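You operate a simulated robot arm through the tools that you are given. There is no shell and no other tool.

You run a simulated two-armed robot. Do the job below in one go: nothing can be reset, and whatever is moved stays where it is left.

JOB
Open the left drawer of the grey ring bench, take the white thin pipe and leave it in the inside the left drawer of the grey ring bench, then shut the drawer. Take the green cap on the top of the grey ring bench and put it away on the low shelf of the side stand. Take the folded yellow cloth on the top of the grey ring bench and put it away on the right end of the long grey bench. Put the red tag on the top of the grey ring bench away on the inside of the wide grey tag tray. Put the folded grey cloth from the top of the grey ring bench on the top of the blue check bench. Push the lid of the green check bin shut. Do these in any order.

The check looks at the end state, three seconds after you hand in, the way a careful person would. Anything else that was tipped, shoved, dropped, spilled or broken makes it a failure. A push-on lid holds only when it is set on centred and level and pressed home; a screw cap is set on level and turned clockwise until tight. Flat cloth is picked up by pressing the open fingertips on it (5 to 10 N) and closing them slowly along it; thin cloth reads only 2 to 8 mm in the jaws.

ROBOT AND FRAMES
Two 7-joint arms with two-finger parallel grippers on one trunk, on a base that drives. Base frame: it is fixed to the floor where the robot stands at the start and does not move with it; the origin is under the middle of the robot, x ahead of it, y to its left, z up. Lengths are in m, angles in degrees, forces in N, time in s.
The left shoulder is at the start at [-0.109, 0.119, 0.729], the right one opposite. With the tool pointing down near the work surface each hand reaches from about 0.14 to 0.56 m from the robot's upright axis, wherever it stands, measured 20 degrees to its own side. Places, roughly: folded grey cloth (12x8x3 cm) [-0.8, 1.7, 0.8]; folded yellow cloth (12x8x3 cm) [-0.9, 1.5, 0.8]; green cap (5x5x3 cm) [-1.1, 1.7, 0.8]; inside of the wide grey tag tray (32x12 cm) [2.46, 3.74, 0.8]; inside the left drawer of the grey ring bench [-0.7, 2.3, 0.7]; left drawer of the grey ring bench [-0.8, 2.4, 0.7]; lid of the green check bin [2, 3, 1]; low shelf of the side stand [4.8, -1.4, 0.4]; red tag (8x5x2 cm) [-0.8, 1.4, 0.8]; right end of the long grey bench (24x42 cm) [-4.52, -9.24, 0.8]; top of the blue check bench [1.6, 2.2, 0.8]; white thin pipe (12x4x4 cm) [-1.2, 1.6, 0.8]. Payload 3.43 kg a hand.
The TCP of each hand is the grasp point between the finger pads, 0.03 m short of the fingertips. In the tool frame z runs along the fingers and y along their closing line. The gripper opens to 0.094 m. The fingers are 0.028 m wide and 0.01 m thick; the gripper's body (0.05 by 0.096 m) begins 0.055 m behind the TCP.
Orientation is told as [roll, pitch, yaw] about the base's x, y, z axes, in that order, counted from this pose: with the fingers straight down and closing along the base's y, the tool's x points along the base's -x, its y along +y and its z along -z.

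CONTROLS
- The arms move only by the tool nudge_tool. It takes "left_rows", "right_rows" or both (then of equal length, played together; a hand with none holds still); each is a list of rows, each an object of numbers (a shift or turn left out is 0, a gripper value left out holds the last): "ax", "ay", "az": the turn, a rotation vector about the base's x, y, z in units of 180 degrees (1.0 is 180 degrees); "x", "y", "z": the shift along the base's x, y, z in units of 250 mm (1.0 is 250 mm); "fingers": the finger opening in m, from 0 to 0.094. In form: [{"ax": .., "ay": .., "az": .., "x": .., "y": .., "z": .., "fingers": ..}, ...]. A call has 1 to 20 rows; each row is the pose to reach, as a shift and turn from the pose commanded when the call began. A call with a number of a shift or a turn outside -1 to 1 is refused whole. A row lasts 0.2 s, in which the tool goes at most 0.05 m and 8.6 degrees; a call with a longer step from one row to the next is refused whole, and so is a gripper value outside its range. Where a pose cannot be reached the arm comes as near as it can. A force on the tool above 40 N (or 10 N above the force at the start of the call, whichever is more), or a blocked arm, ends the call early, and 0.2 s more pass. Each finger travels about 0.153 m/s and halts on what it meets, pressing with about 40 N; the grip force reading is that of the motor and also rises with nothing between the fingers. The clock runs only during rows and for 0.2 s after the last one: add rows that repeat a pose to give the fingers time. The reply holds the time, the measured pose of the TCP, the force on the tool along the base axes, the opening and the grip force, in the units named above and with some noise, with the torque about the TCP (base axes, N m) and any sound that the robot's microphone picked up.
- Cameras (640 x 400 px; columns grow to the right, rows downward): "scene" is now at [0.0417, 0.0003, 1.4288]; the picture's right is [0.14, -0.99, 0.00], its down [-0.69, -0.10, -0.71] and it looks along [0.71, 0.10, -0.70] (base axes); focal length 268 px, centre (320, 200). "left" rides on the left gripper at [0.076, -0.014, -0.103] in its tool frame; the picture's right is [0.18, 0.98, 0.00], its down [-0.75, 0.14, -0.64] and it looks along [-0.63, 0.12, 0.77] (tool axes); focal length 243 px, centre (320, 200). "right" rides on the right gripper at [0.076, 0.014, -0.102] in its tool frame; the picture's right is [-0.18, 0.98, 0.00], its down [-0.75, -0.14, -0.64] and it looks along [-0.63, -0.12, 0.77] (tool axes); focal length 243 px, centre (320, 200). There is no depth. A picture from a camera that has moved, and an enlarged one, comes with that camera's place and axes in the base frame and with its lens. The place of the scene camera against the robot may be out by one fixed shift of up to 0.025 m in any direction.
- snapshot(camera): a new picture of that camera. The clock stands still meanwhile.
- raise_lower(by): slides the trunk up (or, below 0, down) by that many m; the arms and the scene camera ride with it, the base frame stays. It gives what a move gives, with no picture.
- base_move(legs): drives the robot by 1 to 6 legs, each [ahead, left, turn to the left] in m, m and degrees, along the robot's own axes; the way and the turn of a leg run together, so that a leg with both is an arc; at most 1.5 m and 180 degrees a leg. The arms and the cameras ride along, it lands a little off, and it stops where it bumps. It gives what a move gives.
- aim_head(pan, tilt): turns the head with the scene camera to pan (to the left, within 143 degrees either way) and tilt (down, from -29 to 69), counted from straight ahead of the robot. It gives what a move gives.
- close_up(camera, box): a new picture of the part [left, top, right, bottom] of that camera's present view, enlarged. The clock stands still meanwhile.
- hand_in(): hands the job in; it is judged then, once.

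Nothing tells you exact positions but the pictures and the camera data. Unless the task says otherwise, let go and move clear before handing in.

The tools are called after "Request:" as a command line: name --argument value ..., lists and objects as JSON in quotes. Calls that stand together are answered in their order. nudge_tool: Moves the arms, as the interface text tells. Its arguments: {"type":"object","properties":{"left_rows":{"type":"array","items":{"type":"object","properties":{"ax":{"type":"number"},"ay":{"type":"number"},"az":{"type":"number"},"x":{"type":"number"},"y":{"type":"number"},"z":{"type":"number"},"fingers":{"type":"number"}}}},"right_rows":{"type":"array","items":{"type":"object","properties":{"ax":{"type":"number"},"ay":{"type":"number"},"az":{"type":"number"},"x":{"type":"number"},"y":{"type":"number"},"z":{"type":"number"},"fingers":{"type":"number"}}}}},"required":[]} The other tools are called the same way: raise_lower (by) slides the trunk up or down; base_move (legs) drives the base; aim_head (pan, tilt) turns the head that bears the scene camera; snapshot (camera) takes a picture; close_up (camera, box) takes an enlarged picture of a part of a camera's view; hand_in () hands the job in.

At the start:

```text
clock: 0.0
left_eef_pos: [0.4103, 0.1263, 0.8761]
left_ee_rot: [0.0, 0.1, 0.0]
left_ft_force: [0.3, 0.4, 0.6]
left_moment: [0.01, -0.01, 0.04]
left_finger_gap: 0.0938
left_gripper_force: 0.1
right_eef_pos: [0.3375, -0.1347, 0.9433]
right_ee_rot: [0.1, 0.0, -0.1]
right_ft_force: [0.7, 0.0, 0.5]
right_moment: [-0.01, -0.01, -0.01]
right_finger_gap: 0.094
right_gripper_force: 0.1
trunk travel left (down, up): [-0.15, 0.185]
robot x, y, heading: [0.0003, 0.0012, -0.1]
head pan, tilt: [8.2, 44.4]
```

scene: 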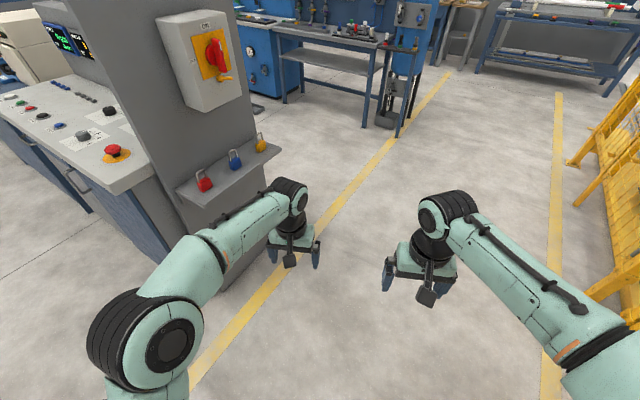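
right: 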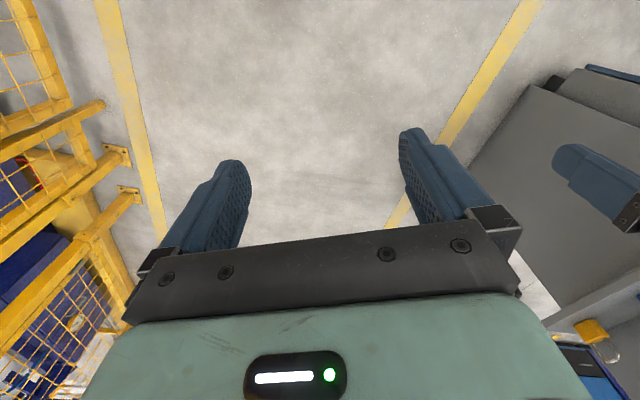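
left: 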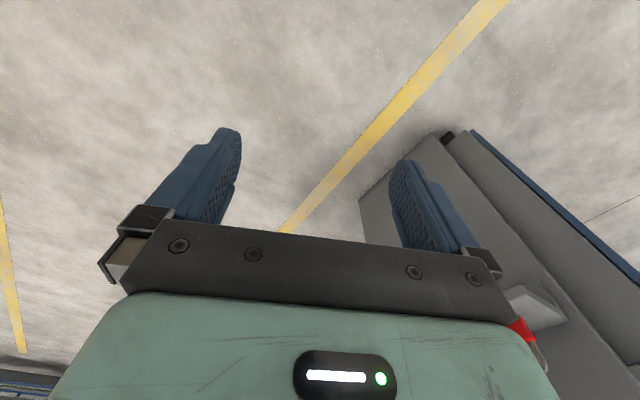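

I see a workshop aisle with a grey control cabinet (lockout station) just left-ahead and benches beyond. I will look around with the head first to find the grey ring bench and the ways to drive.

Request:
aim_head --pan 120 --tilt 20

Request:
snapshot --camera "scene"

Request:
aim_head --pan 60 --tilt 20

Request:
snapshot --camera "scene"

Request:
aim_head --pan 0 --tilt 20

Request:
snapshot --camera "scene"

Request:
aim_head --pan -70 --tilt 20

Request:
snapshot --camera "scene"

Request:
aim_head --pan -140 --tilt 20

Request:
snapshot --camera "scene"

```text
clock: 1.9
left_eef_pos: [0.4095, 0.1269, 0.8766]
left_ee_rot: [0.0, 0.0, 0.0]
left_ft_force: [0.1, -0.9, -0.5]
left_moment: [-0.01, 0.01, -0.02]
left_finger_gap: 0.094
left_gripper_force: 0.0
right_eef_pos: [0.3366, -0.1354, 0.9423]
right_ee_rot: [-0.1, 0.0, 0.0]
right_ft_force: [0.4, -0.4, 0.3]
right_moment: [0.02, -0.01, -0.01]
right_finger_gap: 0.0941
right_gripper_force: 0.0
trunk travel left (down, up): [-0.15, 0.185]
robot x, y, heading: [0.0001, -0.0023, -0.0]
head pan, tilt: [120.0, 20.0]
```

```text
taken
camera scene: at [-0.0858, 0.0694, 1.4666], right [0.87, 0.5, 0.0], down [0.17, -0.3, -0.94], along [-0.47, 0.81, -0.34], focal length 268 px, centre (320, 200)
```

scene: 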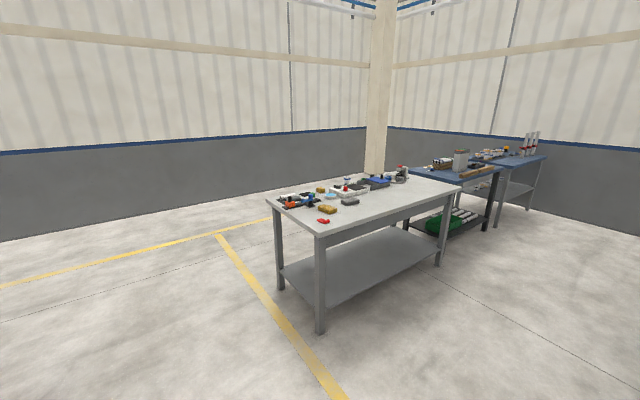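

```text
clock: 3.2
left_eef_pos: [0.4097, 0.1272, 0.8752]
left_ee_rot: [0.0, 0.0, 0.0]
left_ft_force: [0.2, 0.2, -0.2]
left_moment: [0.01, 0.0, -0.02]
left_finger_gap: 0.0939
left_gripper_force: 0.0
right_eef_pos: [0.3375, -0.1357, 0.9428]
right_ee_rot: [0.0, 0.0, 0.0]
right_ft_force: [-0.3, 0.6, -0.3]
right_moment: [-0.02, 0.02, 0.0]
right_finger_gap: 0.0939
right_gripper_force: 0.0
trunk travel left (down, up): [-0.15, 0.185]
robot x, y, heading: [-0.0019, -0.0009, -0.0]
head pan, tilt: [60.0, 20.0]
```

```text
taken
camera scene: at [0.0072, 0.0694, 1.4666], right [0.87, -0.5, 0.0], down [-0.17, -0.3, -0.94], along [0.47, 0.81, -0.34], focal length 268 px, centre (320, 200)
```

scene: 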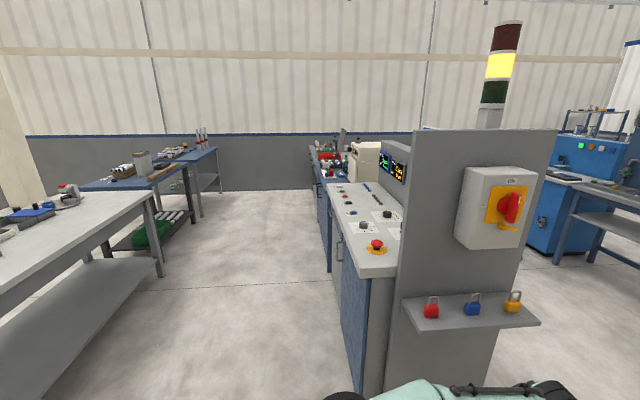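

```text
clock: 4.5
left_eef_pos: [0.4091, 0.1275, 0.8759]
left_ee_rot: [0.0, 0.0, -0.1]
left_ft_force: [0.8, -0.4, 0.0]
left_moment: [0.01, -0.01, 0.03]
left_finger_gap: 0.094
left_gripper_force: 0.0
right_eef_pos: [0.3376, -0.1355, 0.9423]
right_ee_rot: [0.0, 0.1, 0.1]
right_ft_force: [-0.2, 0.7, 0.8]
right_moment: [-0.01, 0.01, 0.01]
right_finger_gap: 0.0941
right_gripper_force: 0.1
trunk travel left (down, up): [-0.15, 0.185]
robot x, y, heading: [0.001, -0.0001, -0.2]
head pan, tilt: [0.0, 20.0]
```

```text
taken
camera scene: at [0.0539, -0.0112, 1.4666], right [0.0, -1.0, 0.0], down [-0.34, 0.0, -0.94], along [0.94, 0.0, -0.34], focal length 268 px, centre (320, 200)
```

scene: 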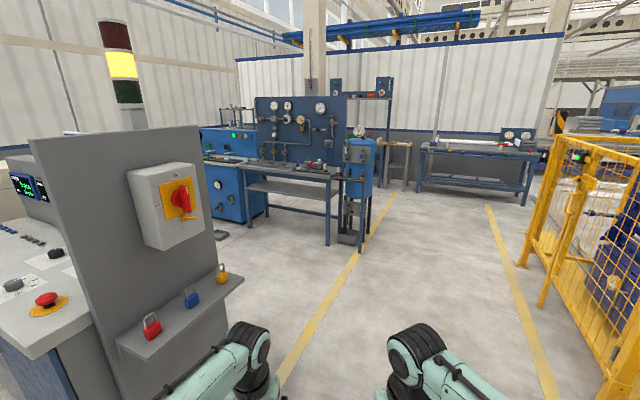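

```text
clock: 5.9
left_eef_pos: [0.4111, 0.1284, 0.8757]
left_ee_rot: [0.0, 0.0, 0.0]
left_ft_force: [-0.2, 0.0, 0.6]
left_moment: [-0.05, -0.03, 0.03]
left_finger_gap: 0.0939
left_gripper_force: 0.0
right_eef_pos: [0.3372, -0.1358, 0.9427]
right_ee_rot: [0.0, 0.0, 0.0]
right_ft_force: [0.1, 0.9, -0.7]
right_moment: [0.0, -0.01, -0.02]
right_finger_gap: 0.094
right_gripper_force: 0.1
trunk travel left (down, up): [-0.15, 0.185]
robot x, y, heading: [0.0032, -0.0018, -0.1]
head pan, tilt: [-70.0, 20.0]
```

```text
taken
camera scene: at [-0.0073, -0.0988, 1.4666], right [-0.94, -0.34, 0.0], down [-0.12, 0.32, -0.94], along [0.32, -0.88, -0.34], focal length 268 px, centre (320, 200)
```

scene: 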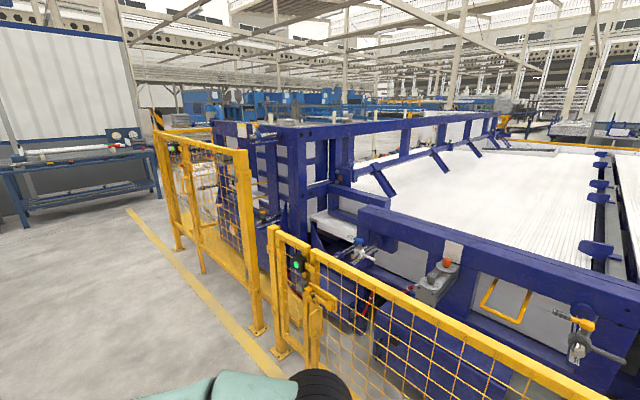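

```text
clock: 7.3
left_eef_pos: [0.4102, 0.1269, 0.8747]
left_ee_rot: [0.0, 0.1, 0.0]
left_ft_force: [0.8, 0.3, -0.5]
left_moment: [0.01, 0.01, 0.02]
left_finger_gap: 0.0941
left_gripper_force: 0.1
right_eef_pos: [0.3376, -0.1365, 0.9431]
right_ee_rot: [0.0, 0.0, 0.0]
right_ft_force: [0.2, 0.3, 0.2]
right_moment: [-0.02, -0.02, 0.0]
right_finger_gap: 0.0938
right_gripper_force: 0.0
trunk travel left (down, up): [-0.15, 0.185]
robot x, y, heading: [-0.0018, 0.003, 0.3]
head pan, tilt: [-140.0, 20.0]
```

```text
taken
camera scene: at [-0.1105, -0.0712, 1.4666], right [-0.64, 0.77, 0.0], down [0.26, 0.22, -0.94], along [-0.72, -0.6, -0.34], focal length 268 px, centre (320, 200)
```

scene: 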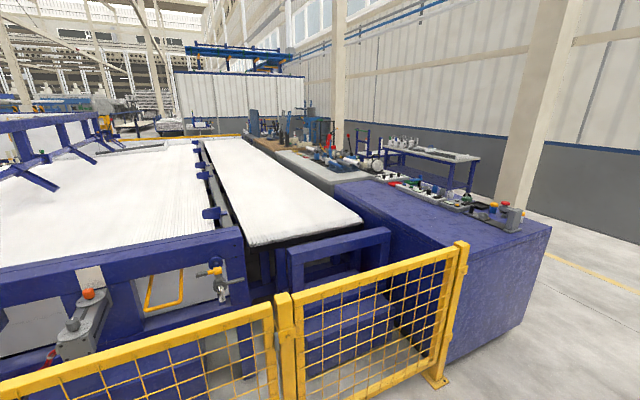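

The grey ring bench appears to my left-rear, turned about 20° in the floor plane; no drawer is visible on this side. I'll zoom in on it.

Request:
aim_head --pan 115 --tilt 25

Request:
close_up --camera "scene" --box '[220, 120, 460, 270]'

Request:
close_up --camera "scene" --box '[240, 140, 400, 240]'

Request:
aim_head --pan 143 --tilt 20

Request:
snapshot --camera "scene"

```text
clock: 10.9
left_eef_pos: [0.4087, 0.1281, 0.8767]
left_ee_rot: [0.0, 0.1, 0.0]
left_ft_force: [-0.4, 1.0, -0.3]
left_moment: [0.01, 0.02, -0.01]
left_finger_gap: 0.0941
left_gripper_force: 0.1
right_eef_pos: [0.3373, -0.1367, 0.9431]
right_ee_rot: [0.0, 0.0, 0.0]
right_ft_force: [0.1, -0.9, 0.1]
right_moment: [-0.02, 0.0, -0.02]
right_finger_gap: 0.0942
right_gripper_force: 0.1
trunk travel left (down, up): [-0.15, 0.185]
robot x, y, heading: [0.0016, 0.0042, -0.1]
head pan, tilt: [115.0, 25.0]
```

```text
2.67 times, centred on (340, 195) of scene
camera zoom: at [-0.0782, 0.0722, 1.4585], right [0.91, 0.42, 0.0], down [0.18, -0.38, -0.91], along [-0.38, 0.82, -0.42], focal length 716 px, centre (267, 213)
```

zoom: 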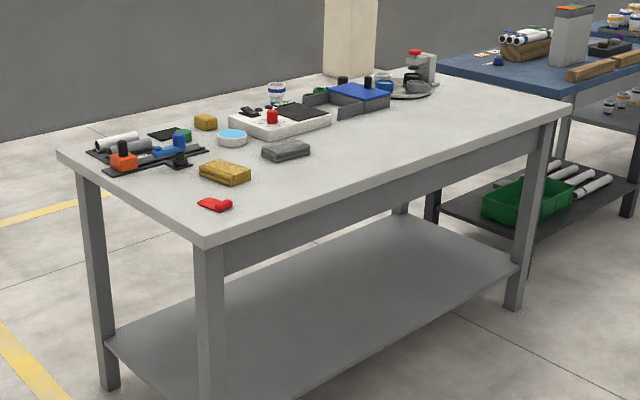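

```text
4.00 times, centred on (320, 190) of scene
camera zoom: at [-0.0782, 0.0722, 1.4585], right [0.91, 0.42, 0.0], down [0.18, -0.38, -0.91], along [-0.38, 0.82, -0.42], focal length 1073 px, centre (320, 240)
```

zoom: 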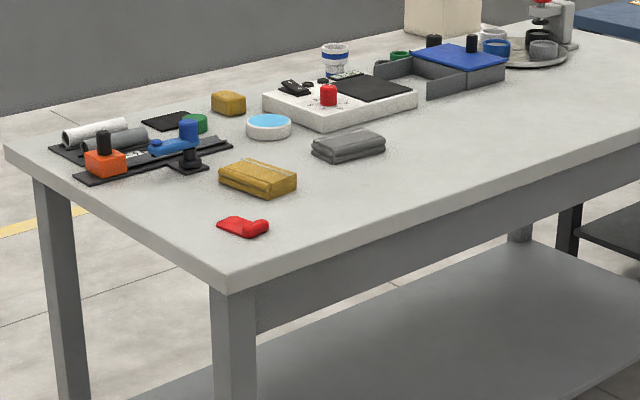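

```text
clock: 11.8
left_eef_pos: [0.4107, 0.1274, 0.8745]
left_ee_rot: [0.0, -0.1, -0.1]
left_ft_force: [-0.1, 0.5, 0.5]
left_moment: [0.0, 0.01, 0.03]
left_finger_gap: 0.094
left_gripper_force: 0.0
right_eef_pos: [0.3375, -0.1359, 0.942]
right_ee_rot: [0.0, 0.0, 0.0]
right_ft_force: [-0.2, 0.1, 0.8]
right_moment: [-0.01, -0.01, 0.02]
right_finger_gap: 0.0941
right_gripper_force: 0.1
trunk travel left (down, up): [-0.15, 0.185]
robot x, y, heading: [-0.0025, 0.0037, 0.2]
head pan, tilt: [143.0, 20.0]
```

```text
taken
camera scene: at [-0.1136, 0.0448, 1.4666], right [0.6, 0.8, 0.0], down [0.27, -0.21, -0.94], along [-0.75, 0.57, -0.34], focal length 268 px, centre (320, 200)
```

scene: 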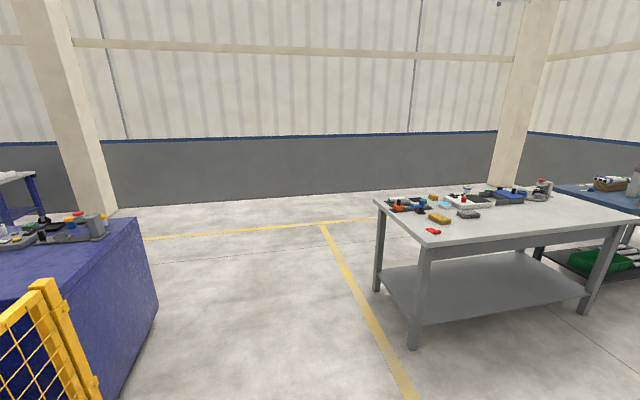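

I see the bench with the white pipe on a rack near its back-left corner, green cap, yellow and grey folded cloths and red tag; bench is about 1.5 x 0.7 m with its long axis ~66°. The drawers must be on the far side, so I turn left and drive along the aisle past the bench's near end.

Request:
base_move --legs '[[0, 0, 155], [1.2, 0, 0]]'

Request:
aim_head --pan -60 --tilt 30

Request:
snapshot --camera "scene"

Request:
aim_head --pan 0 --tilt 25

Request:
snapshot --camera "scene"

```text
clock: 24.2
left_eef_pos: [-1.5033, 0.5793, 0.8759]
left_ee_rot: [0.0, 0.0, 154.5]
left_ft_force: [0.1, -0.2, 0.2]
left_moment: [-0.04, 0.02, 0.01]
left_finger_gap: 0.094
left_gripper_force: 0.2
right_eef_pos: [-1.3249, 0.7864, 0.9447]
right_ee_rot: [0.0, 0.0, 154.5]
right_ft_force: [-0.1, 0.2, -0.1]
right_moment: [0.0, 0.0, -0.02]
right_finger_gap: 0.0941
right_gripper_force: 0.0
trunk travel left (down, up): [-0.15, 0.185]
robot x, y, heading: [-1.079, 0.5167, 154.8]
head pan, tilt: [143.0, 20.0]
```

```text
clock: 27.2
left_eef_pos: [-1.5039, 0.5794, 0.8773]
left_ee_rot: [0.1, 0.0, 154.6]
left_ft_force: [1.2, -0.1, -0.6]
left_moment: [0.02, 0.04, 0.0]
left_finger_gap: 0.0941
left_gripper_force: 0.1
right_eef_pos: [-1.3246, 0.787, 0.9423]
right_ee_rot: [0.0, 0.0, 154.6]
right_ft_force: [0.0, 0.2, -0.7]
right_moment: [0.03, 0.02, 0.0]
right_finger_gap: 0.094
right_gripper_force: 0.0
trunk travel left (down, up): [-0.15, 0.185]
robot x, y, heading: [-1.0753, 0.5173, 154.3]
head pan, tilt: [-60.0, 30.0]
```

```text
taken
camera scene: at [-1.056, 0.5825, 1.4505], right [1.0, 0.08, 0.0], down [0.04, -0.5, -0.87], along [-0.07, 0.86, -0.5], focal length 268 px, centre (320, 200)
```

scene: 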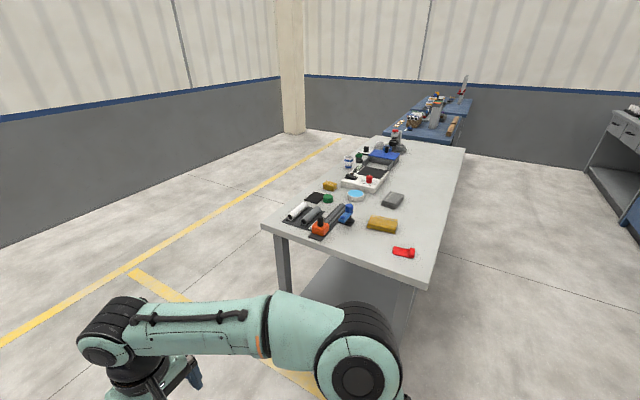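

```text
clock: 28.5
left_eef_pos: [-1.5029, 0.5802, 0.8757]
left_ee_rot: [0.0, 0.1, 154.5]
left_ft_force: [-0.6, 0.0, -0.1]
left_moment: [0.01, 0.04, 0.02]
left_finger_gap: 0.0939
left_gripper_force: 0.1
right_eef_pos: [-1.3248, 0.7869, 0.9423]
right_ee_rot: [0.0, 0.0, 154.5]
right_ft_force: [-0.7, -0.1, -0.5]
right_moment: [0.02, -0.01, 0.0]
right_finger_gap: 0.094
right_gripper_force: 0.0
trunk travel left (down, up): [-0.15, 0.185]
robot x, y, heading: [-1.0783, 0.5174, 154.4]
head pan, tilt: [0.0, 25.0]
```

```text
taken
camera scene: at [-1.1319, 0.532, 1.4585], right [0.43, 0.9, 0.0], down [0.38, -0.18, -0.91], along [-0.82, 0.39, -0.42], focal length 268 px, centre (320, 200)
```

scene: 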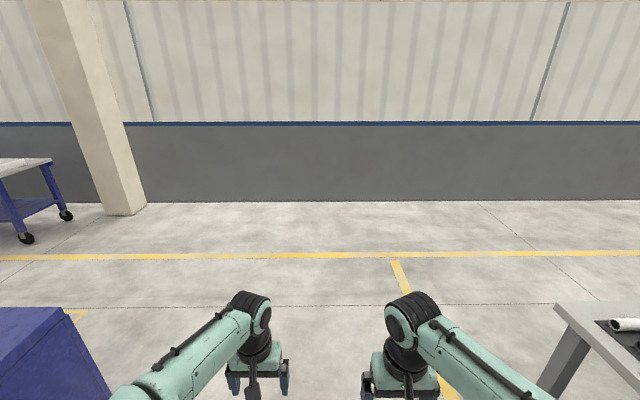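

The space behind the bench is clear. I drive past the end, turn about to face the bench's back side, and shift along it.

Request:
base_move --legs '[[1.3, 0, 0], [0, 0, -180], [0, 0.8, 0]]'

Request:
aim_head --pan 20 --tilt 30

Request:
snapshot --camera "scene"

```text
clock: 49.4
left_eef_pos: [-1.4841, 1.7467, 0.8766]
left_ee_rot: [0.1, 0.0, -25.4]
left_ft_force: [-0.7, -0.4, -0.1]
left_moment: [0.02, -0.05, -0.02]
left_finger_gap: 0.094
left_gripper_force: 0.1
right_eef_pos: [-1.6616, 1.5382, 0.9436]
right_ee_rot: [0.0, 0.0, -25.2]
right_ft_force: [0.2, 0.1, -0.4]
right_moment: [-0.02, -0.01, -0.01]
right_finger_gap: 0.094
right_gripper_force: 0.0
trunk travel left (down, up): [-0.15, 0.185]
robot x, y, heading: [-1.9125, 1.8061, -25.2]
head pan, tilt: [0.0, 25.0]
```

```text
clock: 50.2
left_eef_pos: [-1.4835, 1.7445, 0.8757]
left_ee_rot: [0.0, 0.0, -25.2]
left_ft_force: [0.0, -1.2, -0.4]
left_moment: [0.0, -0.02, 0.02]
left_finger_gap: 0.0938
left_gripper_force: 0.0
right_eef_pos: [-1.6636, 1.5374, 0.9436]
right_ee_rot: [0.0, -0.1, -25.3]
right_ft_force: [0.5, -0.1, 0.4]
right_moment: [-0.01, -0.01, 0.01]
right_finger_gap: 0.0939
right_gripper_force: 0.0
trunk travel left (down, up): [-0.15, 0.185]
robot x, y, heading: [-1.908, 1.7999, -25.2]
head pan, tilt: [20.0, 30.0]
```

```text
taken
camera scene: at [-1.8551, 1.8008, 1.4505], right [-0.09, -1.0, 0.0], down [-0.5, 0.05, -0.87], along [0.86, -0.08, -0.5], focal length 268 px, centre (320, 200)
```

scene: 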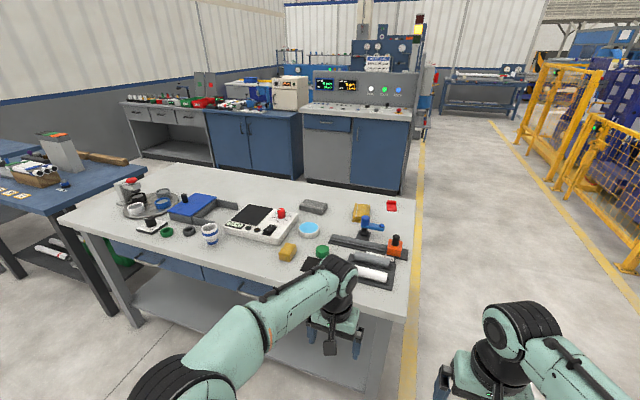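

The blue drawers are on this side. I zoom in on the drawers and the pipe rack.

Request:
aim_head --pan 45 --tilt 35

Request:
snapshot --camera "scene"

Request:
close_up --camera "scene" --box '[150, 150, 470, 350]'

Request:
aim_head --pan -5 --tilt 35

Request:
close_up --camera "scene" --box '[160, 100, 400, 250]'

```text
clock: 51.1
left_eef_pos: [-1.4849, 1.7454, 0.8763]
left_ee_rot: [-0.1, -0.1, -25.3]
left_ft_force: [-0.4, 0.0, 0.3]
left_moment: [-0.02, 0.01, -0.01]
left_finger_gap: 0.0939
left_gripper_force: 0.2
right_eef_pos: [-1.6627, 1.5377, 0.9437]
right_ee_rot: [0.0, -0.1, -25.3]
right_ft_force: [-1.3, -0.3, 0.3]
right_moment: [-0.02, -0.01, 0.02]
right_finger_gap: 0.0941
right_gripper_force: 0.0
trunk travel left (down, up): [-0.15, 0.185]
robot x, y, heading: [-1.9115, 1.8059, -25.2]
head pan, tilt: [45.0, 35.0]
```

```text
taken
camera scene: at [-1.8622, 1.8388, 1.4427], right [0.34, -0.94, 0.0], down [-0.54, -0.19, -0.82], along [0.77, 0.28, -0.57], focal length 268 px, centre (320, 200)
```

scene: 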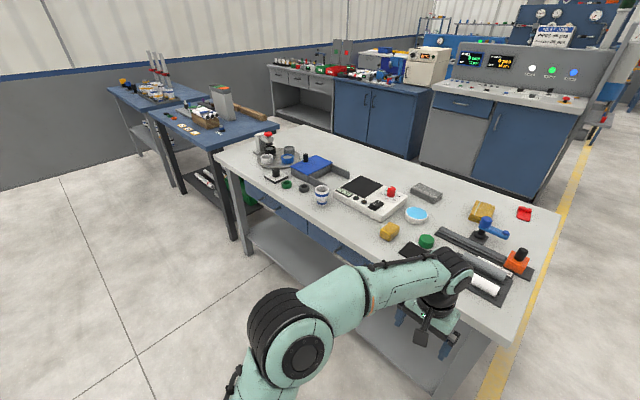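

```text
2.00 times, centred on (310, 250) of scene
camera zoom: at [-1.8622, 1.8388, 1.4427], right [0.34, -0.94, 0.0], down [-0.54, -0.19, -0.82], along [0.77, 0.28, -0.57], focal length 537 px, centre (340, 100)
```

zoom: 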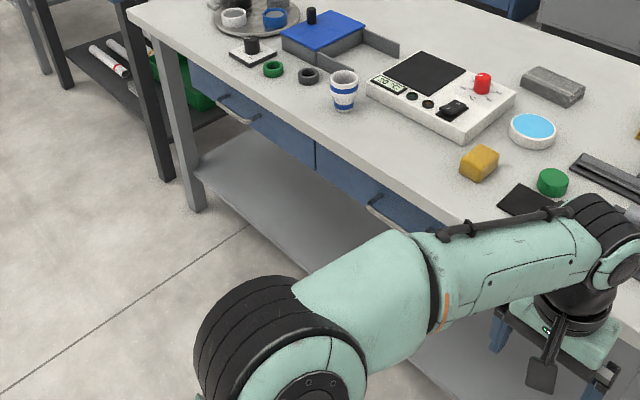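

```text
clock: 52.3
left_eef_pos: [-1.4842, 1.7449, 0.8772]
left_ee_rot: [0.0, 0.0, -25.4]
left_ft_force: [0.2, -0.1, 0.4]
left_moment: [-0.03, 0.04, 0.03]
left_finger_gap: 0.0939
left_gripper_force: 0.0
right_eef_pos: [-1.6615, 1.5383, 0.9436]
right_ee_rot: [0.0, 0.0, -25.3]
right_ft_force: [-0.1, -0.3, 0.0]
right_moment: [0.0, 0.0, 0.0]
right_finger_gap: 0.0938
right_gripper_force: 0.1
trunk travel left (down, up): [-0.15, 0.185]
robot x, y, heading: [-1.9106, 1.8065, -25.3]
head pan, tilt: [-5.0, 35.0]
```

```text
2.67 times, centred on (280, 175) of scene
camera zoom: at [-1.8691, 1.7649, 1.4427], right [-0.5, -0.86, 0.0], down [-0.5, 0.29, -0.82], along [0.71, -0.41, -0.57], focal length 716 px, centre (427, 267)
```

zoom: 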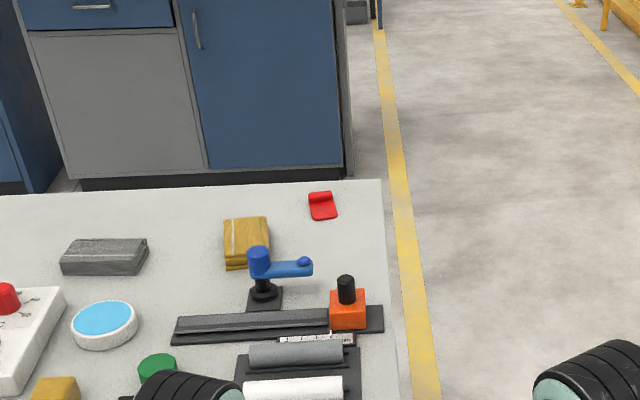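

The pipe lies on a black tray close to the bench's back edge, about 0.70 m ahead of me. I raise the left hand and drive in closer.

Request:
nudge_tool --left_rows '[{"z": 0.2}, {"z": 0.4}, {"z": 0.5}]'

Request:
base_move --legs '[[0.2, 0, 0]]'

Request:
snapshot --camera "left"

Request:
snapshot --camera "scene"

Request:
snapshot --camera "right"

```text
clock: 53.1
left_eef_pos: [-1.4845, 1.7451, 1.0022]
left_ee_rot: [-0.1, 0.0, -25.4]
left_ft_force: [-0.3, 0.2, 0.2]
left_moment: [0.02, -0.01, -0.01]
left_finger_gap: 0.0942
left_gripper_force: 0.1
right_eef_pos: [-1.6618, 1.5377, 0.9438]
right_ee_rot: [0.1, 0.0, -25.3]
right_ft_force: [-0.8, -0.7, 0.1]
right_moment: [0.03, 0.02, -0.01]
right_finger_gap: 0.0938
right_gripper_force: 0.0
trunk travel left (down, up): [-0.15, 0.185]
robot x, y, heading: [-1.9057, 1.8071, -25.0]
head pan, tilt: [-5.0, 35.0]
```

```text
clock: 54.7
left_eef_pos: [-1.3029, 1.6599, 1.0008]
left_ee_rot: [0.0, -0.1, -25.4]
left_ft_force: [0.3, -0.6, -0.4]
left_moment: [0.01, 0.0, 0.01]
left_finger_gap: 0.0935
left_gripper_force: 0.2
right_eef_pos: [-1.4816, 1.4518, 0.9425]
right_ee_rot: [-0.1, 0.0, -25.5]
right_ft_force: [1.2, 0.0, 0.3]
right_moment: [0.03, 0.05, -0.01]
right_finger_gap: 0.0939
right_gripper_force: 0.1
trunk travel left (down, up): [-0.15, 0.185]
robot x, y, heading: [-1.7299, 1.7212, -25.3]
head pan, tilt: [-5.0, 35.0]
```

```text
taken
camera left: at [-1.3779, 1.6807, 1.1028], right [0.25, 0.97, 0.0], down [0.74, -0.2, 0.64], along [0.62, -0.16, -0.77], focal length 243 px, centre (320, 200)
```

left: 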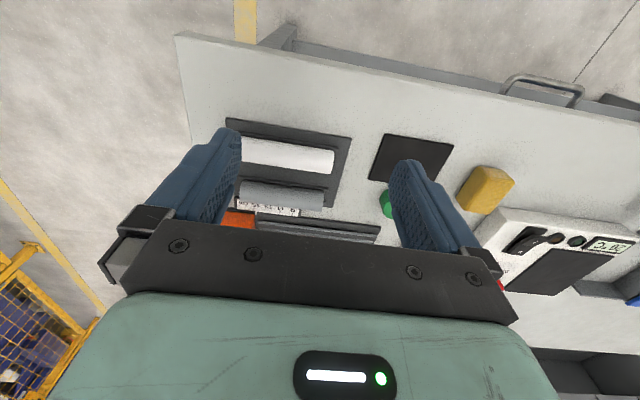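

```text
taken
camera scene: at [-1.6876, 1.6789, 1.4427], right [-0.51, -0.86, 0.0], down [-0.5, 0.29, -0.82], along [0.71, -0.41, -0.57], focal length 268 px, centre (320, 200)
```

scene: 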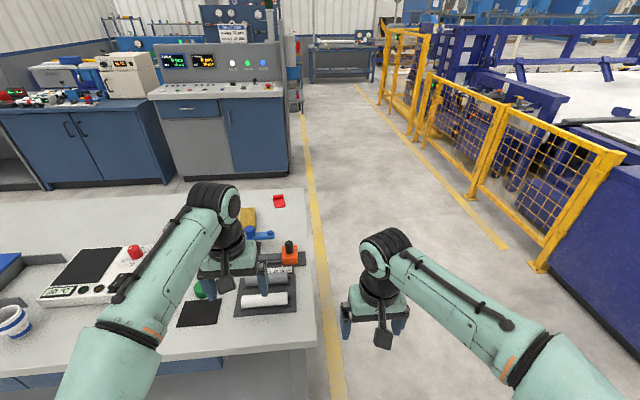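

```text
taken
camera right: at [-1.544, 1.498, 1.0447], right [0.59, 0.81, 0.0], down [0.62, -0.45, 0.64], along [0.52, -0.38, -0.77], focal length 243 px, centre (320, 200)
```

right: 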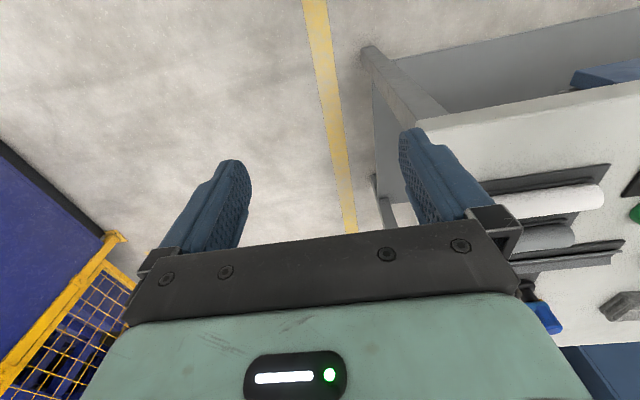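

The pipe centre computes to about (-1.23, 1.595), axis ~67°, almost parallel to the bench edge. I look straight down to see how far my base extends before edging closer.

Request:
aim_head --pan 0 --tilt 69

Request:
snapshot --camera "scene"

```text
clock: 55.7
left_eef_pos: [-1.3024, 1.6592, 1.0009]
left_ee_rot: [0.0, 0.0, -25.3]
left_ft_force: [-0.3, 0.1, -1.5]
left_moment: [0.0, 0.01, 0.0]
left_finger_gap: 0.0942
left_gripper_force: 0.0
right_eef_pos: [-1.4817, 1.4532, 0.9427]
right_ee_rot: [-0.1, 0.1, -25.3]
right_ft_force: [0.2, 0.2, -0.7]
right_moment: [-0.01, 0.03, 0.05]
right_finger_gap: 0.0939
right_gripper_force: 0.1
trunk travel left (down, up): [-0.15, 0.185]
robot x, y, heading: [-1.7333, 1.7171, -25.4]
head pan, tilt: [0.0, 68.8]
```

```text
taken
camera scene: at [-1.7138, 1.6997, 1.3991], right [-0.43, -0.9, 0.0], down [-0.84, 0.4, -0.36], along [0.33, -0.16, -0.93], focal length 268 px, centre (320, 200)
```

scene: 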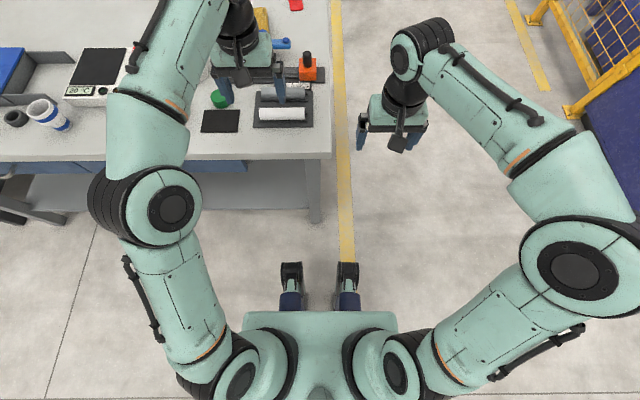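

My base reaches only ~0.27 m ahead, so I can go nearer. I shift the base left and a bit forward so the pipe lies in front of the right hand.

Request:
base_move --legs '[[0.06, 0.25, 0]]'

Request:
snapshot --camera "right"

Request:
snapshot --camera "scene"

```text
clock: 58.5
left_eef_pos: [-1.1404, 1.8635, 1.0008]
left_ee_rot: [-0.1, -0.1, -25.1]
left_ft_force: [0.7, 0.5, -0.3]
left_moment: [0.0, -0.03, 0.02]
left_finger_gap: 0.094
left_gripper_force: 0.0
right_eef_pos: [-1.3201, 1.6558, 0.9421]
right_ee_rot: [0.0, 0.0, -25.2]
right_ft_force: [-0.5, 0.3, 0.8]
right_moment: [0.03, 0.01, 0.0]
right_finger_gap: 0.0941
right_gripper_force: 0.1
trunk travel left (down, up): [-0.15, 0.185]
robot x, y, heading: [-1.5673, 1.9234, -25.3]
head pan, tilt: [0.0, 68.8]
```

```text
taken
camera right: at [-1.3819, 1.7016, 1.0449], right [0.59, 0.81, 0.0], down [0.62, -0.45, 0.64], along [0.52, -0.38, -0.77], focal length 243 px, centre (320, 200)
```

right: 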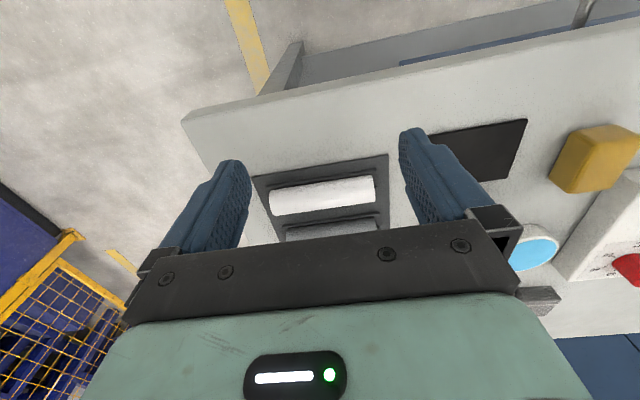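

```text
taken
camera scene: at [-1.5516, 1.9028, 1.399], right [-0.43, -0.9, 0.0], down [-0.84, 0.4, -0.36], along [0.33, -0.15, -0.93], focal length 268 px, centre (320, 200)
```

scene: 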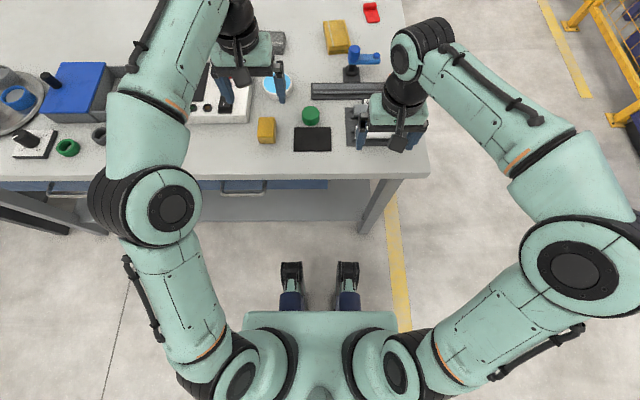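

The pipe is now in front of the right hand at about (-1.228, 1.594). I turn the right hand 90° so its fingers close across the pipe, above it.

Request:
nudge_tool --right_rows '[{"az": 0.045, "x": 0.03, "y": -0.02, "z": 0.1}, {"az": 0.09, "x": 0.06, "y": -0.04, "z": 0.2}, {"az": 0.135, "x": 0.1, "y": -0.07, "z": 0.2}, {"az": 0.18, "x": 0.14, "y": -0.1, "z": 0.2}, {"az": 0.225, "x": 0.18, "y": -0.12, "z": 0.2}, {"az": 0.27, "x": 0.22, "y": -0.15, "z": 0.2}, {"az": 0.315, "x": 0.26, "y": -0.18, "z": 0.2}, {"az": 0.36, "x": 0.3, "y": -0.2, "z": 0.2}, {"az": 0.405, "x": 0.33, "y": -0.22, "z": 0.2}, {"az": 0.45, "x": 0.36, "y": -0.24, "z": 0.2}, {"az": 0.495, "x": 0.3656, "y": -0.247, "z": 0.2}, {"az": 0.504, "x": 0.3656, "y": -0.247, "z": 0.2}]'

Request:
snapshot --camera "right"

Request:
snapshot --camera "scene"

```text
clock: 61.1
left_eef_pos: [-1.1404, 1.8645, 1.0007]
left_ee_rot: [0.0, 0.0, -25.2]
left_ft_force: [0.3, 0.2, 0.1]
left_moment: [-0.03, 0.03, -0.03]
left_finger_gap: 0.0939
left_gripper_force: 0.1
right_eef_pos: [-1.2293, 1.5937, 0.9924]
right_ee_rot: [0.1, 0.1, 65.6]
right_ft_force: [0.3, -0.4, -1.2]
right_moment: [0.02, -0.03, 0.02]
right_finger_gap: 0.0939
right_gripper_force: 0.0
trunk travel left (down, up): [-0.15, 0.185]
robot x, y, heading: [-1.5642, 1.9234, -25.5]
head pan, tilt: [0.0, 68.8]
```

```text
taken
camera right: at [-1.2723, 1.5306, 1.095], right [-0.82, 0.57, 0.0], down [0.44, 0.63, 0.64], along [0.37, 0.53, -0.77], focal length 243 px, centre (320, 200)
```

right: 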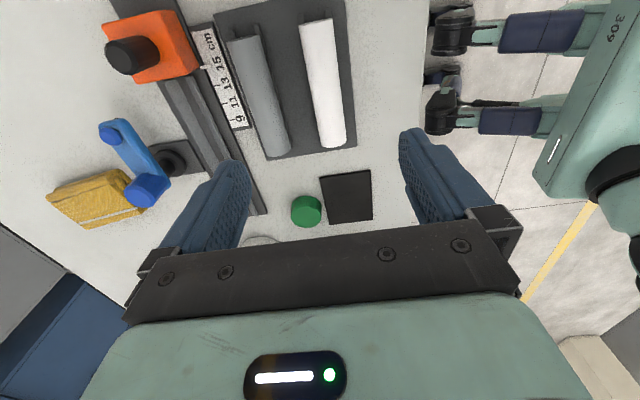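

```text
taken
camera scene: at [-1.5517, 1.9026, 1.399], right [-0.43, -0.9, 0.0], down [-0.84, 0.4, -0.36], along [0.33, -0.15, -0.93], focal length 268 px, centre (320, 200)
```

scene: 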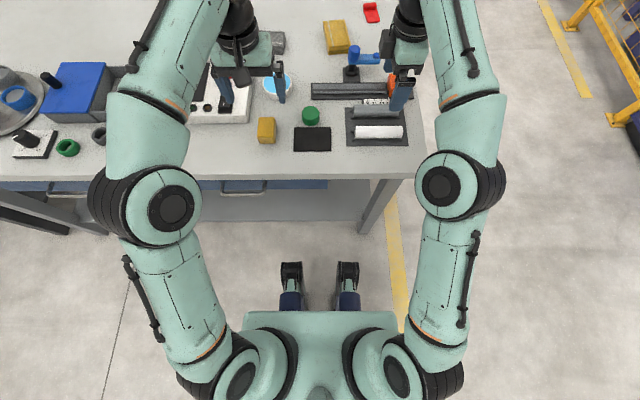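

The hand is above the pipe within 3 mm; triangulation puts the bench surface at ~0.80 and pipe centre ~0.825. A grey cylinder lies beside it, so I narrow the opening to 58 mm and descend carefully.

Request:
nudge_tool --right_rows '[{"fingers": 0.06, "x": -0.011, "y": 0.005}, {"fingers": 0.06, "x": -0.011, "y": 0.005, "z": -0.1}, {"x": -0.011, "y": 0.005, "z": -0.2}, {"x": -0.011, "y": 0.005, "z": -0.3}, {"x": -0.011, "y": 0.005, "z": -0.38}, {"x": -0.011, "y": 0.005, "z": -0.44}]'

Request:
snapshot --camera "right"

```text
clock: 62.5
left_eef_pos: [-1.1418, 1.8636, 1.0013]
left_ee_rot: [0.1, 0.0, -25.3]
left_ft_force: [-0.7, 0.1, -0.2]
left_moment: [0.02, 0.0, 0.0]
left_finger_gap: 0.0941
left_gripper_force: 0.0
right_eef_pos: [-1.2303, 1.5949, 0.8842]
right_ee_rot: [0.1, 0.0, 65.5]
right_ft_force: [0.5, 0.0, -1.3]
right_moment: [0.0, -0.01, 0.01]
right_finger_gap: 0.0599
right_gripper_force: 0.1
trunk travel left (down, up): [-0.15, 0.185]
robot x, y, heading: [-1.5695, 1.92, -25.2]
head pan, tilt: [0.0, 68.8]
```

```text
taken
camera right: at [-1.2748, 1.5323, 0.985], right [-0.82, 0.58, 0.0], down [0.44, 0.63, 0.64], along [0.37, 0.53, -0.77], focal length 243 px, centre (320, 200)
```

right: 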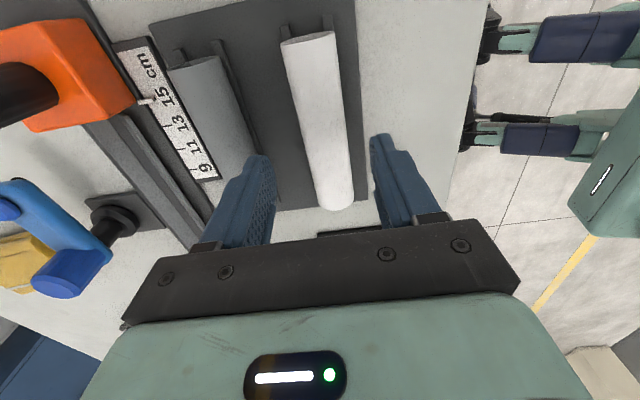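

The pipe sits between thin ribs on the tray. I zoom in to see how tall the ribs are before going down.

Request:
close_up --camera "right" --box '[160, 0, 400, 150]'

Request:
snapshot --camera "left"

Request:
close_up --camera "scene" --box '[320, 70, 440, 160]'

```text
2.67 times, centred on (280, 75) of right
camera zoom: at [-1.2748, 1.5323, 0.985], right [-0.82, 0.58, 0.0], down [0.44, 0.63, 0.64], along [0.37, 0.53, -0.77], focal length 647 px, centre (427, 533)
```

zoom: 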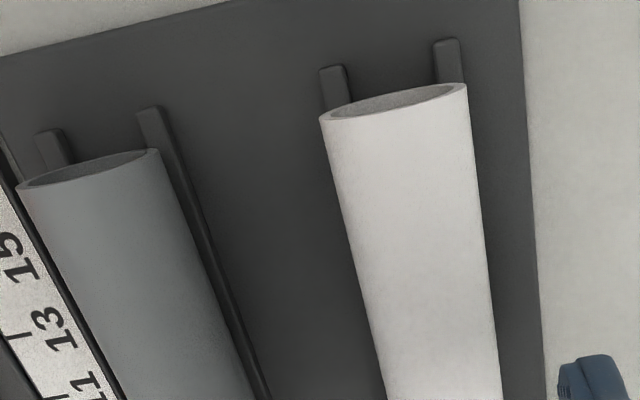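

```text
taken
camera left: at [-1.2164, 1.8845, 1.103], right [0.25, 0.97, 0.0], down [0.74, -0.19, 0.64], along [0.62, -0.16, -0.77], focal length 243 px, centre (320, 200)
```

left: 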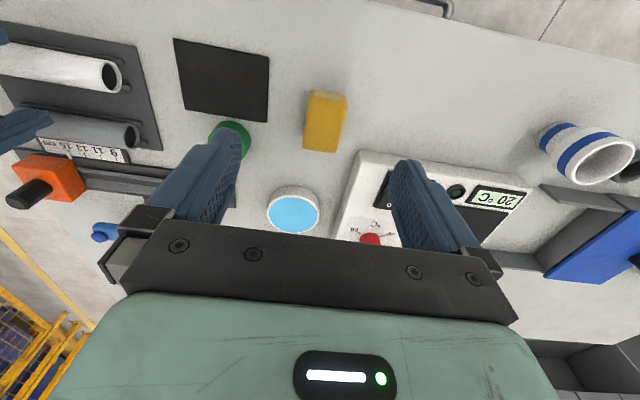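

```text
4.44 times, centred on (380, 115) of scene
camera zoom: at [-1.5517, 1.9025, 1.399], right [-0.43, -0.9, 0.0], down [-0.84, 0.4, -0.36], along [0.33, -0.15, -0.93], focal length 1192 px, centre (53, 578)
```

zoom: 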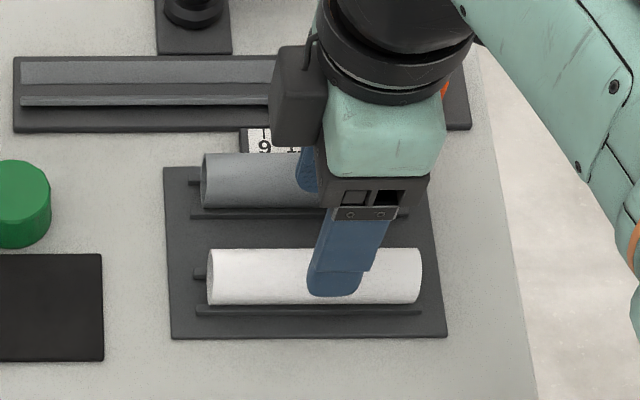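

The ribs are only a few mm tall. I go down to about 0.84 at the TCP, 3 mm toward me, and close on the pipe.

Request:
nudge_tool --right_rows '[{"x": -0.011, "y": 0.005, "z": -0.06}, {"x": -0.011, "y": 0.005, "z": -0.12}, {"x": -0.011, "y": 0.005, "z": -0.17}, {"x": -0.011, "y": 0.005, "z": -0.17}]'

Request:
snapshot --camera "right"

Request:
close_up --camera "scene" --box '[320, 70, 440, 160]'

```text
clock: 63.5
left_eef_pos: [-1.1412, 1.8643, 1.0015]
left_ee_rot: [0.0, 0.0, -25.2]
left_ft_force: [0.3, -1.2, 0.0]
left_moment: [0.0, -0.02, 0.03]
left_finger_gap: 0.0939
left_gripper_force: 0.1
right_eef_pos: [-1.2336, 1.5968, 0.8404]
right_ee_rot: [0.0, -0.1, 65.5]
right_ft_force: [-0.3, 0.4, -0.4]
right_moment: [-0.03, 0.03, -0.01]
right_finger_gap: 0.0601
right_gripper_force: 0.1
trunk travel left (down, up): [-0.15, 0.185]
robot x, y, heading: [-1.566, 1.9237, -25.2]
head pan, tilt: [0.0, 68.8]
```

```text
taken
camera right: at [-1.2778, 1.5331, 0.9424], right [-0.82, 0.58, 0.0], down [0.44, 0.63, 0.64], along [0.37, 0.52, -0.77], focal length 243 px, centre (320, 200)
```

right: 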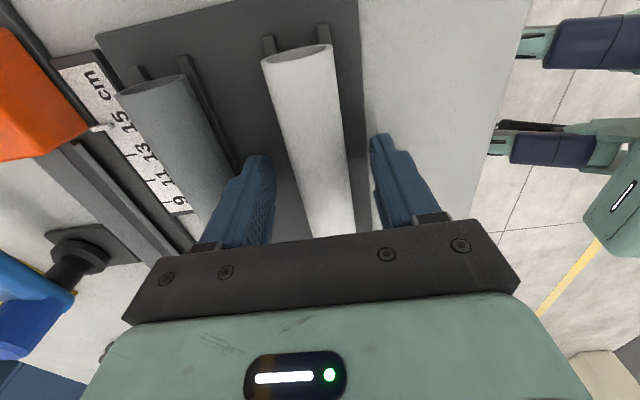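

```text
4.44 times, centred on (380, 115) of scene
camera zoom: at [-1.5518, 1.9026, 1.399], right [-0.43, -0.9, 0.0], down [-0.84, 0.4, -0.36], along [0.33, -0.15, -0.93], focal length 1192 px, centre (53, 578)
```

zoom: 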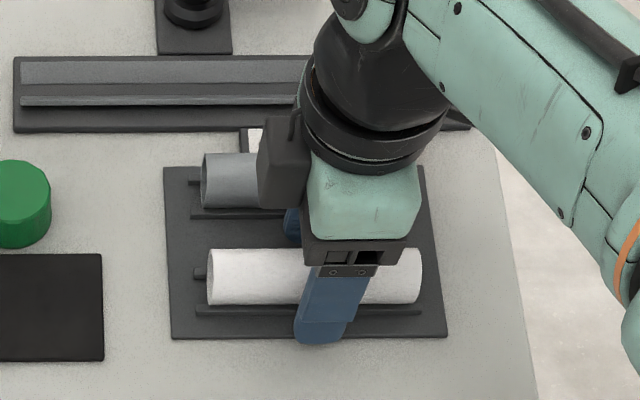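

Fingers straddle the pipe with no contact force. Closing.

Request:
nudge_tool --right_rows '[{"fingers": 0.045}, {"fingers": 0.035}, {"fingers": 0.025}, {"fingers": 0.02}, {"fingers": 0.02}]'

Request:
snapshot --camera "right"

```text
clock: 64.7
left_eef_pos: [-1.1408, 1.8637, 1.0024]
left_ee_rot: [0.0, -0.1, -25.2]
left_ft_force: [-0.1, 0.5, -0.8]
left_moment: [-0.01, 0.02, 0.0]
left_finger_gap: 0.0942
left_gripper_force: 0.0
right_eef_pos: [-1.2332, 1.5968, 0.8403]
right_ee_rot: [0.0, 0.0, 65.6]
right_ft_force: [-0.5, 0.2, 0.5]
right_moment: [0.02, 0.04, -0.02]
right_finger_gap: 0.0288
right_gripper_force: 40.7
trunk travel left (down, up): [-0.15, 0.185]
robot x, y, heading: [-1.5633, 1.9262, -25.3]
head pan, tilt: [0.0, 68.8]
```

```text
taken
camera right: at [-1.2777, 1.5332, 0.9423], right [-0.82, 0.58, 0.0], down [0.44, 0.63, 0.64], along [0.37, 0.53, -0.77], focal length 243 px, centre (320, 200)
```

right: 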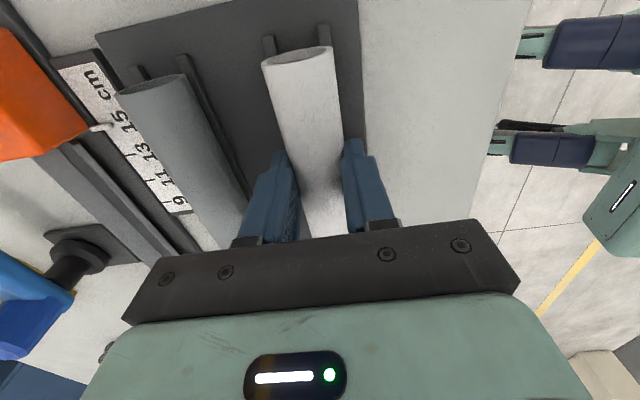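

Gripped (29 mm, 40 N). Lifting straight up, then I back the base off the bench.

Request:
nudge_tool --right_rows '[{"z": 0.1}, {"z": 0.2}, {"z": 0.35}, {"z": 0.5}, {"z": 0.65}, {"z": 0.65}]'

Request:
base_move --legs '[[-0.3, 0, 0]]'

Request:
aim_head --pan 30 --tilt 40

Request:
snapshot --camera "scene"

Request:
snapshot --camera "right"

```text
clock: 66.1
left_eef_pos: [-1.1419, 1.8631, 1.0012]
left_ee_rot: [0.0, -0.1, -25.3]
left_ft_force: [-0.3, -0.1, 0.0]
left_moment: [0.0, -0.02, 0.01]
left_finger_gap: 0.094
left_gripper_force: 0.0
right_eef_pos: [-1.233, 1.5962, 1.0037]
right_ee_rot: [0.0, 0.0, 65.5]
right_ft_force: [0.4, 0.2, -0.5]
right_moment: [-0.01, 0.04, 0.02]
right_finger_gap: 0.02
right_gripper_force: 0.0
trunk travel left (down, up): [-0.15, 0.185]
robot x, y, heading: [-1.5645, 1.9206, -25.3]
head pan, tilt: [0.0, 68.8]
```

```text
clock: 68.1
left_eef_pos: [-1.4097, 1.9919, 1.0012]
left_ee_rot: [0.1, 0.0, -25.3]
left_ft_force: [0.0, 0.6, 0.0]
left_moment: [-0.02, -0.03, 0.0]
left_finger_gap: 0.0939
left_gripper_force: 0.1
right_eef_pos: [-1.5027, 1.7239, 1.0025]
right_ee_rot: [-0.1, 0.0, 65.4]
right_ft_force: [0.4, -0.7, -0.6]
right_moment: [-0.02, -0.01, 0.01]
right_finger_gap: 0.0199
right_gripper_force: 0.1
trunk travel left (down, up): [-0.15, 0.185]
robot x, y, heading: [-1.8335, 2.0499, -25.4]
head pan, tilt: [0.0, 68.8]
```

```text
clock: 69.1
left_eef_pos: [-1.411, 1.9912, 1.0017]
left_ee_rot: [0.1, 0.0, -25.1]
left_ft_force: [0.4, 0.2, -0.3]
left_moment: [-0.01, -0.01, 0.0]
left_finger_gap: 0.0939
left_gripper_force: 0.0
right_eef_pos: [-1.5025, 1.7235, 1.0037]
right_ee_rot: [0.0, 0.0, 65.6]
right_ft_force: [-0.2, 0.6, 0.7]
right_moment: [0.0, 0.01, 0.0]
right_finger_gap: 0.0201
right_gripper_force: 0.1
trunk travel left (down, up): [-0.15, 0.185]
robot x, y, heading: [-1.8341, 2.0482, -25.3]
head pan, tilt: [30.0, 40.0]
```

```text
taken
camera scene: at [-1.7874, 2.0605, 1.4351], right [0.08, -1.0, 0.0], down [-0.64, -0.05, -0.77], along [0.76, 0.06, -0.64], focal length 268 px, centre (320, 200)
```

scene: 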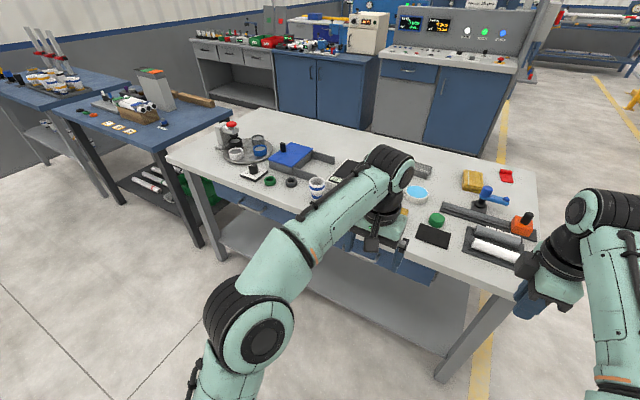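

```text
taken
camera right: at [-1.5473, 1.6601, 1.1051], right [-0.82, 0.58, 0.0], down [0.44, 0.63, 0.64], along [0.37, 0.53, -0.77], focal length 243 px, centre (320, 200)
```

right: 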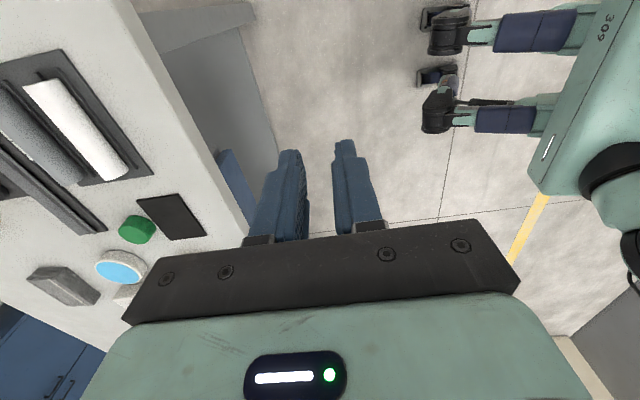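

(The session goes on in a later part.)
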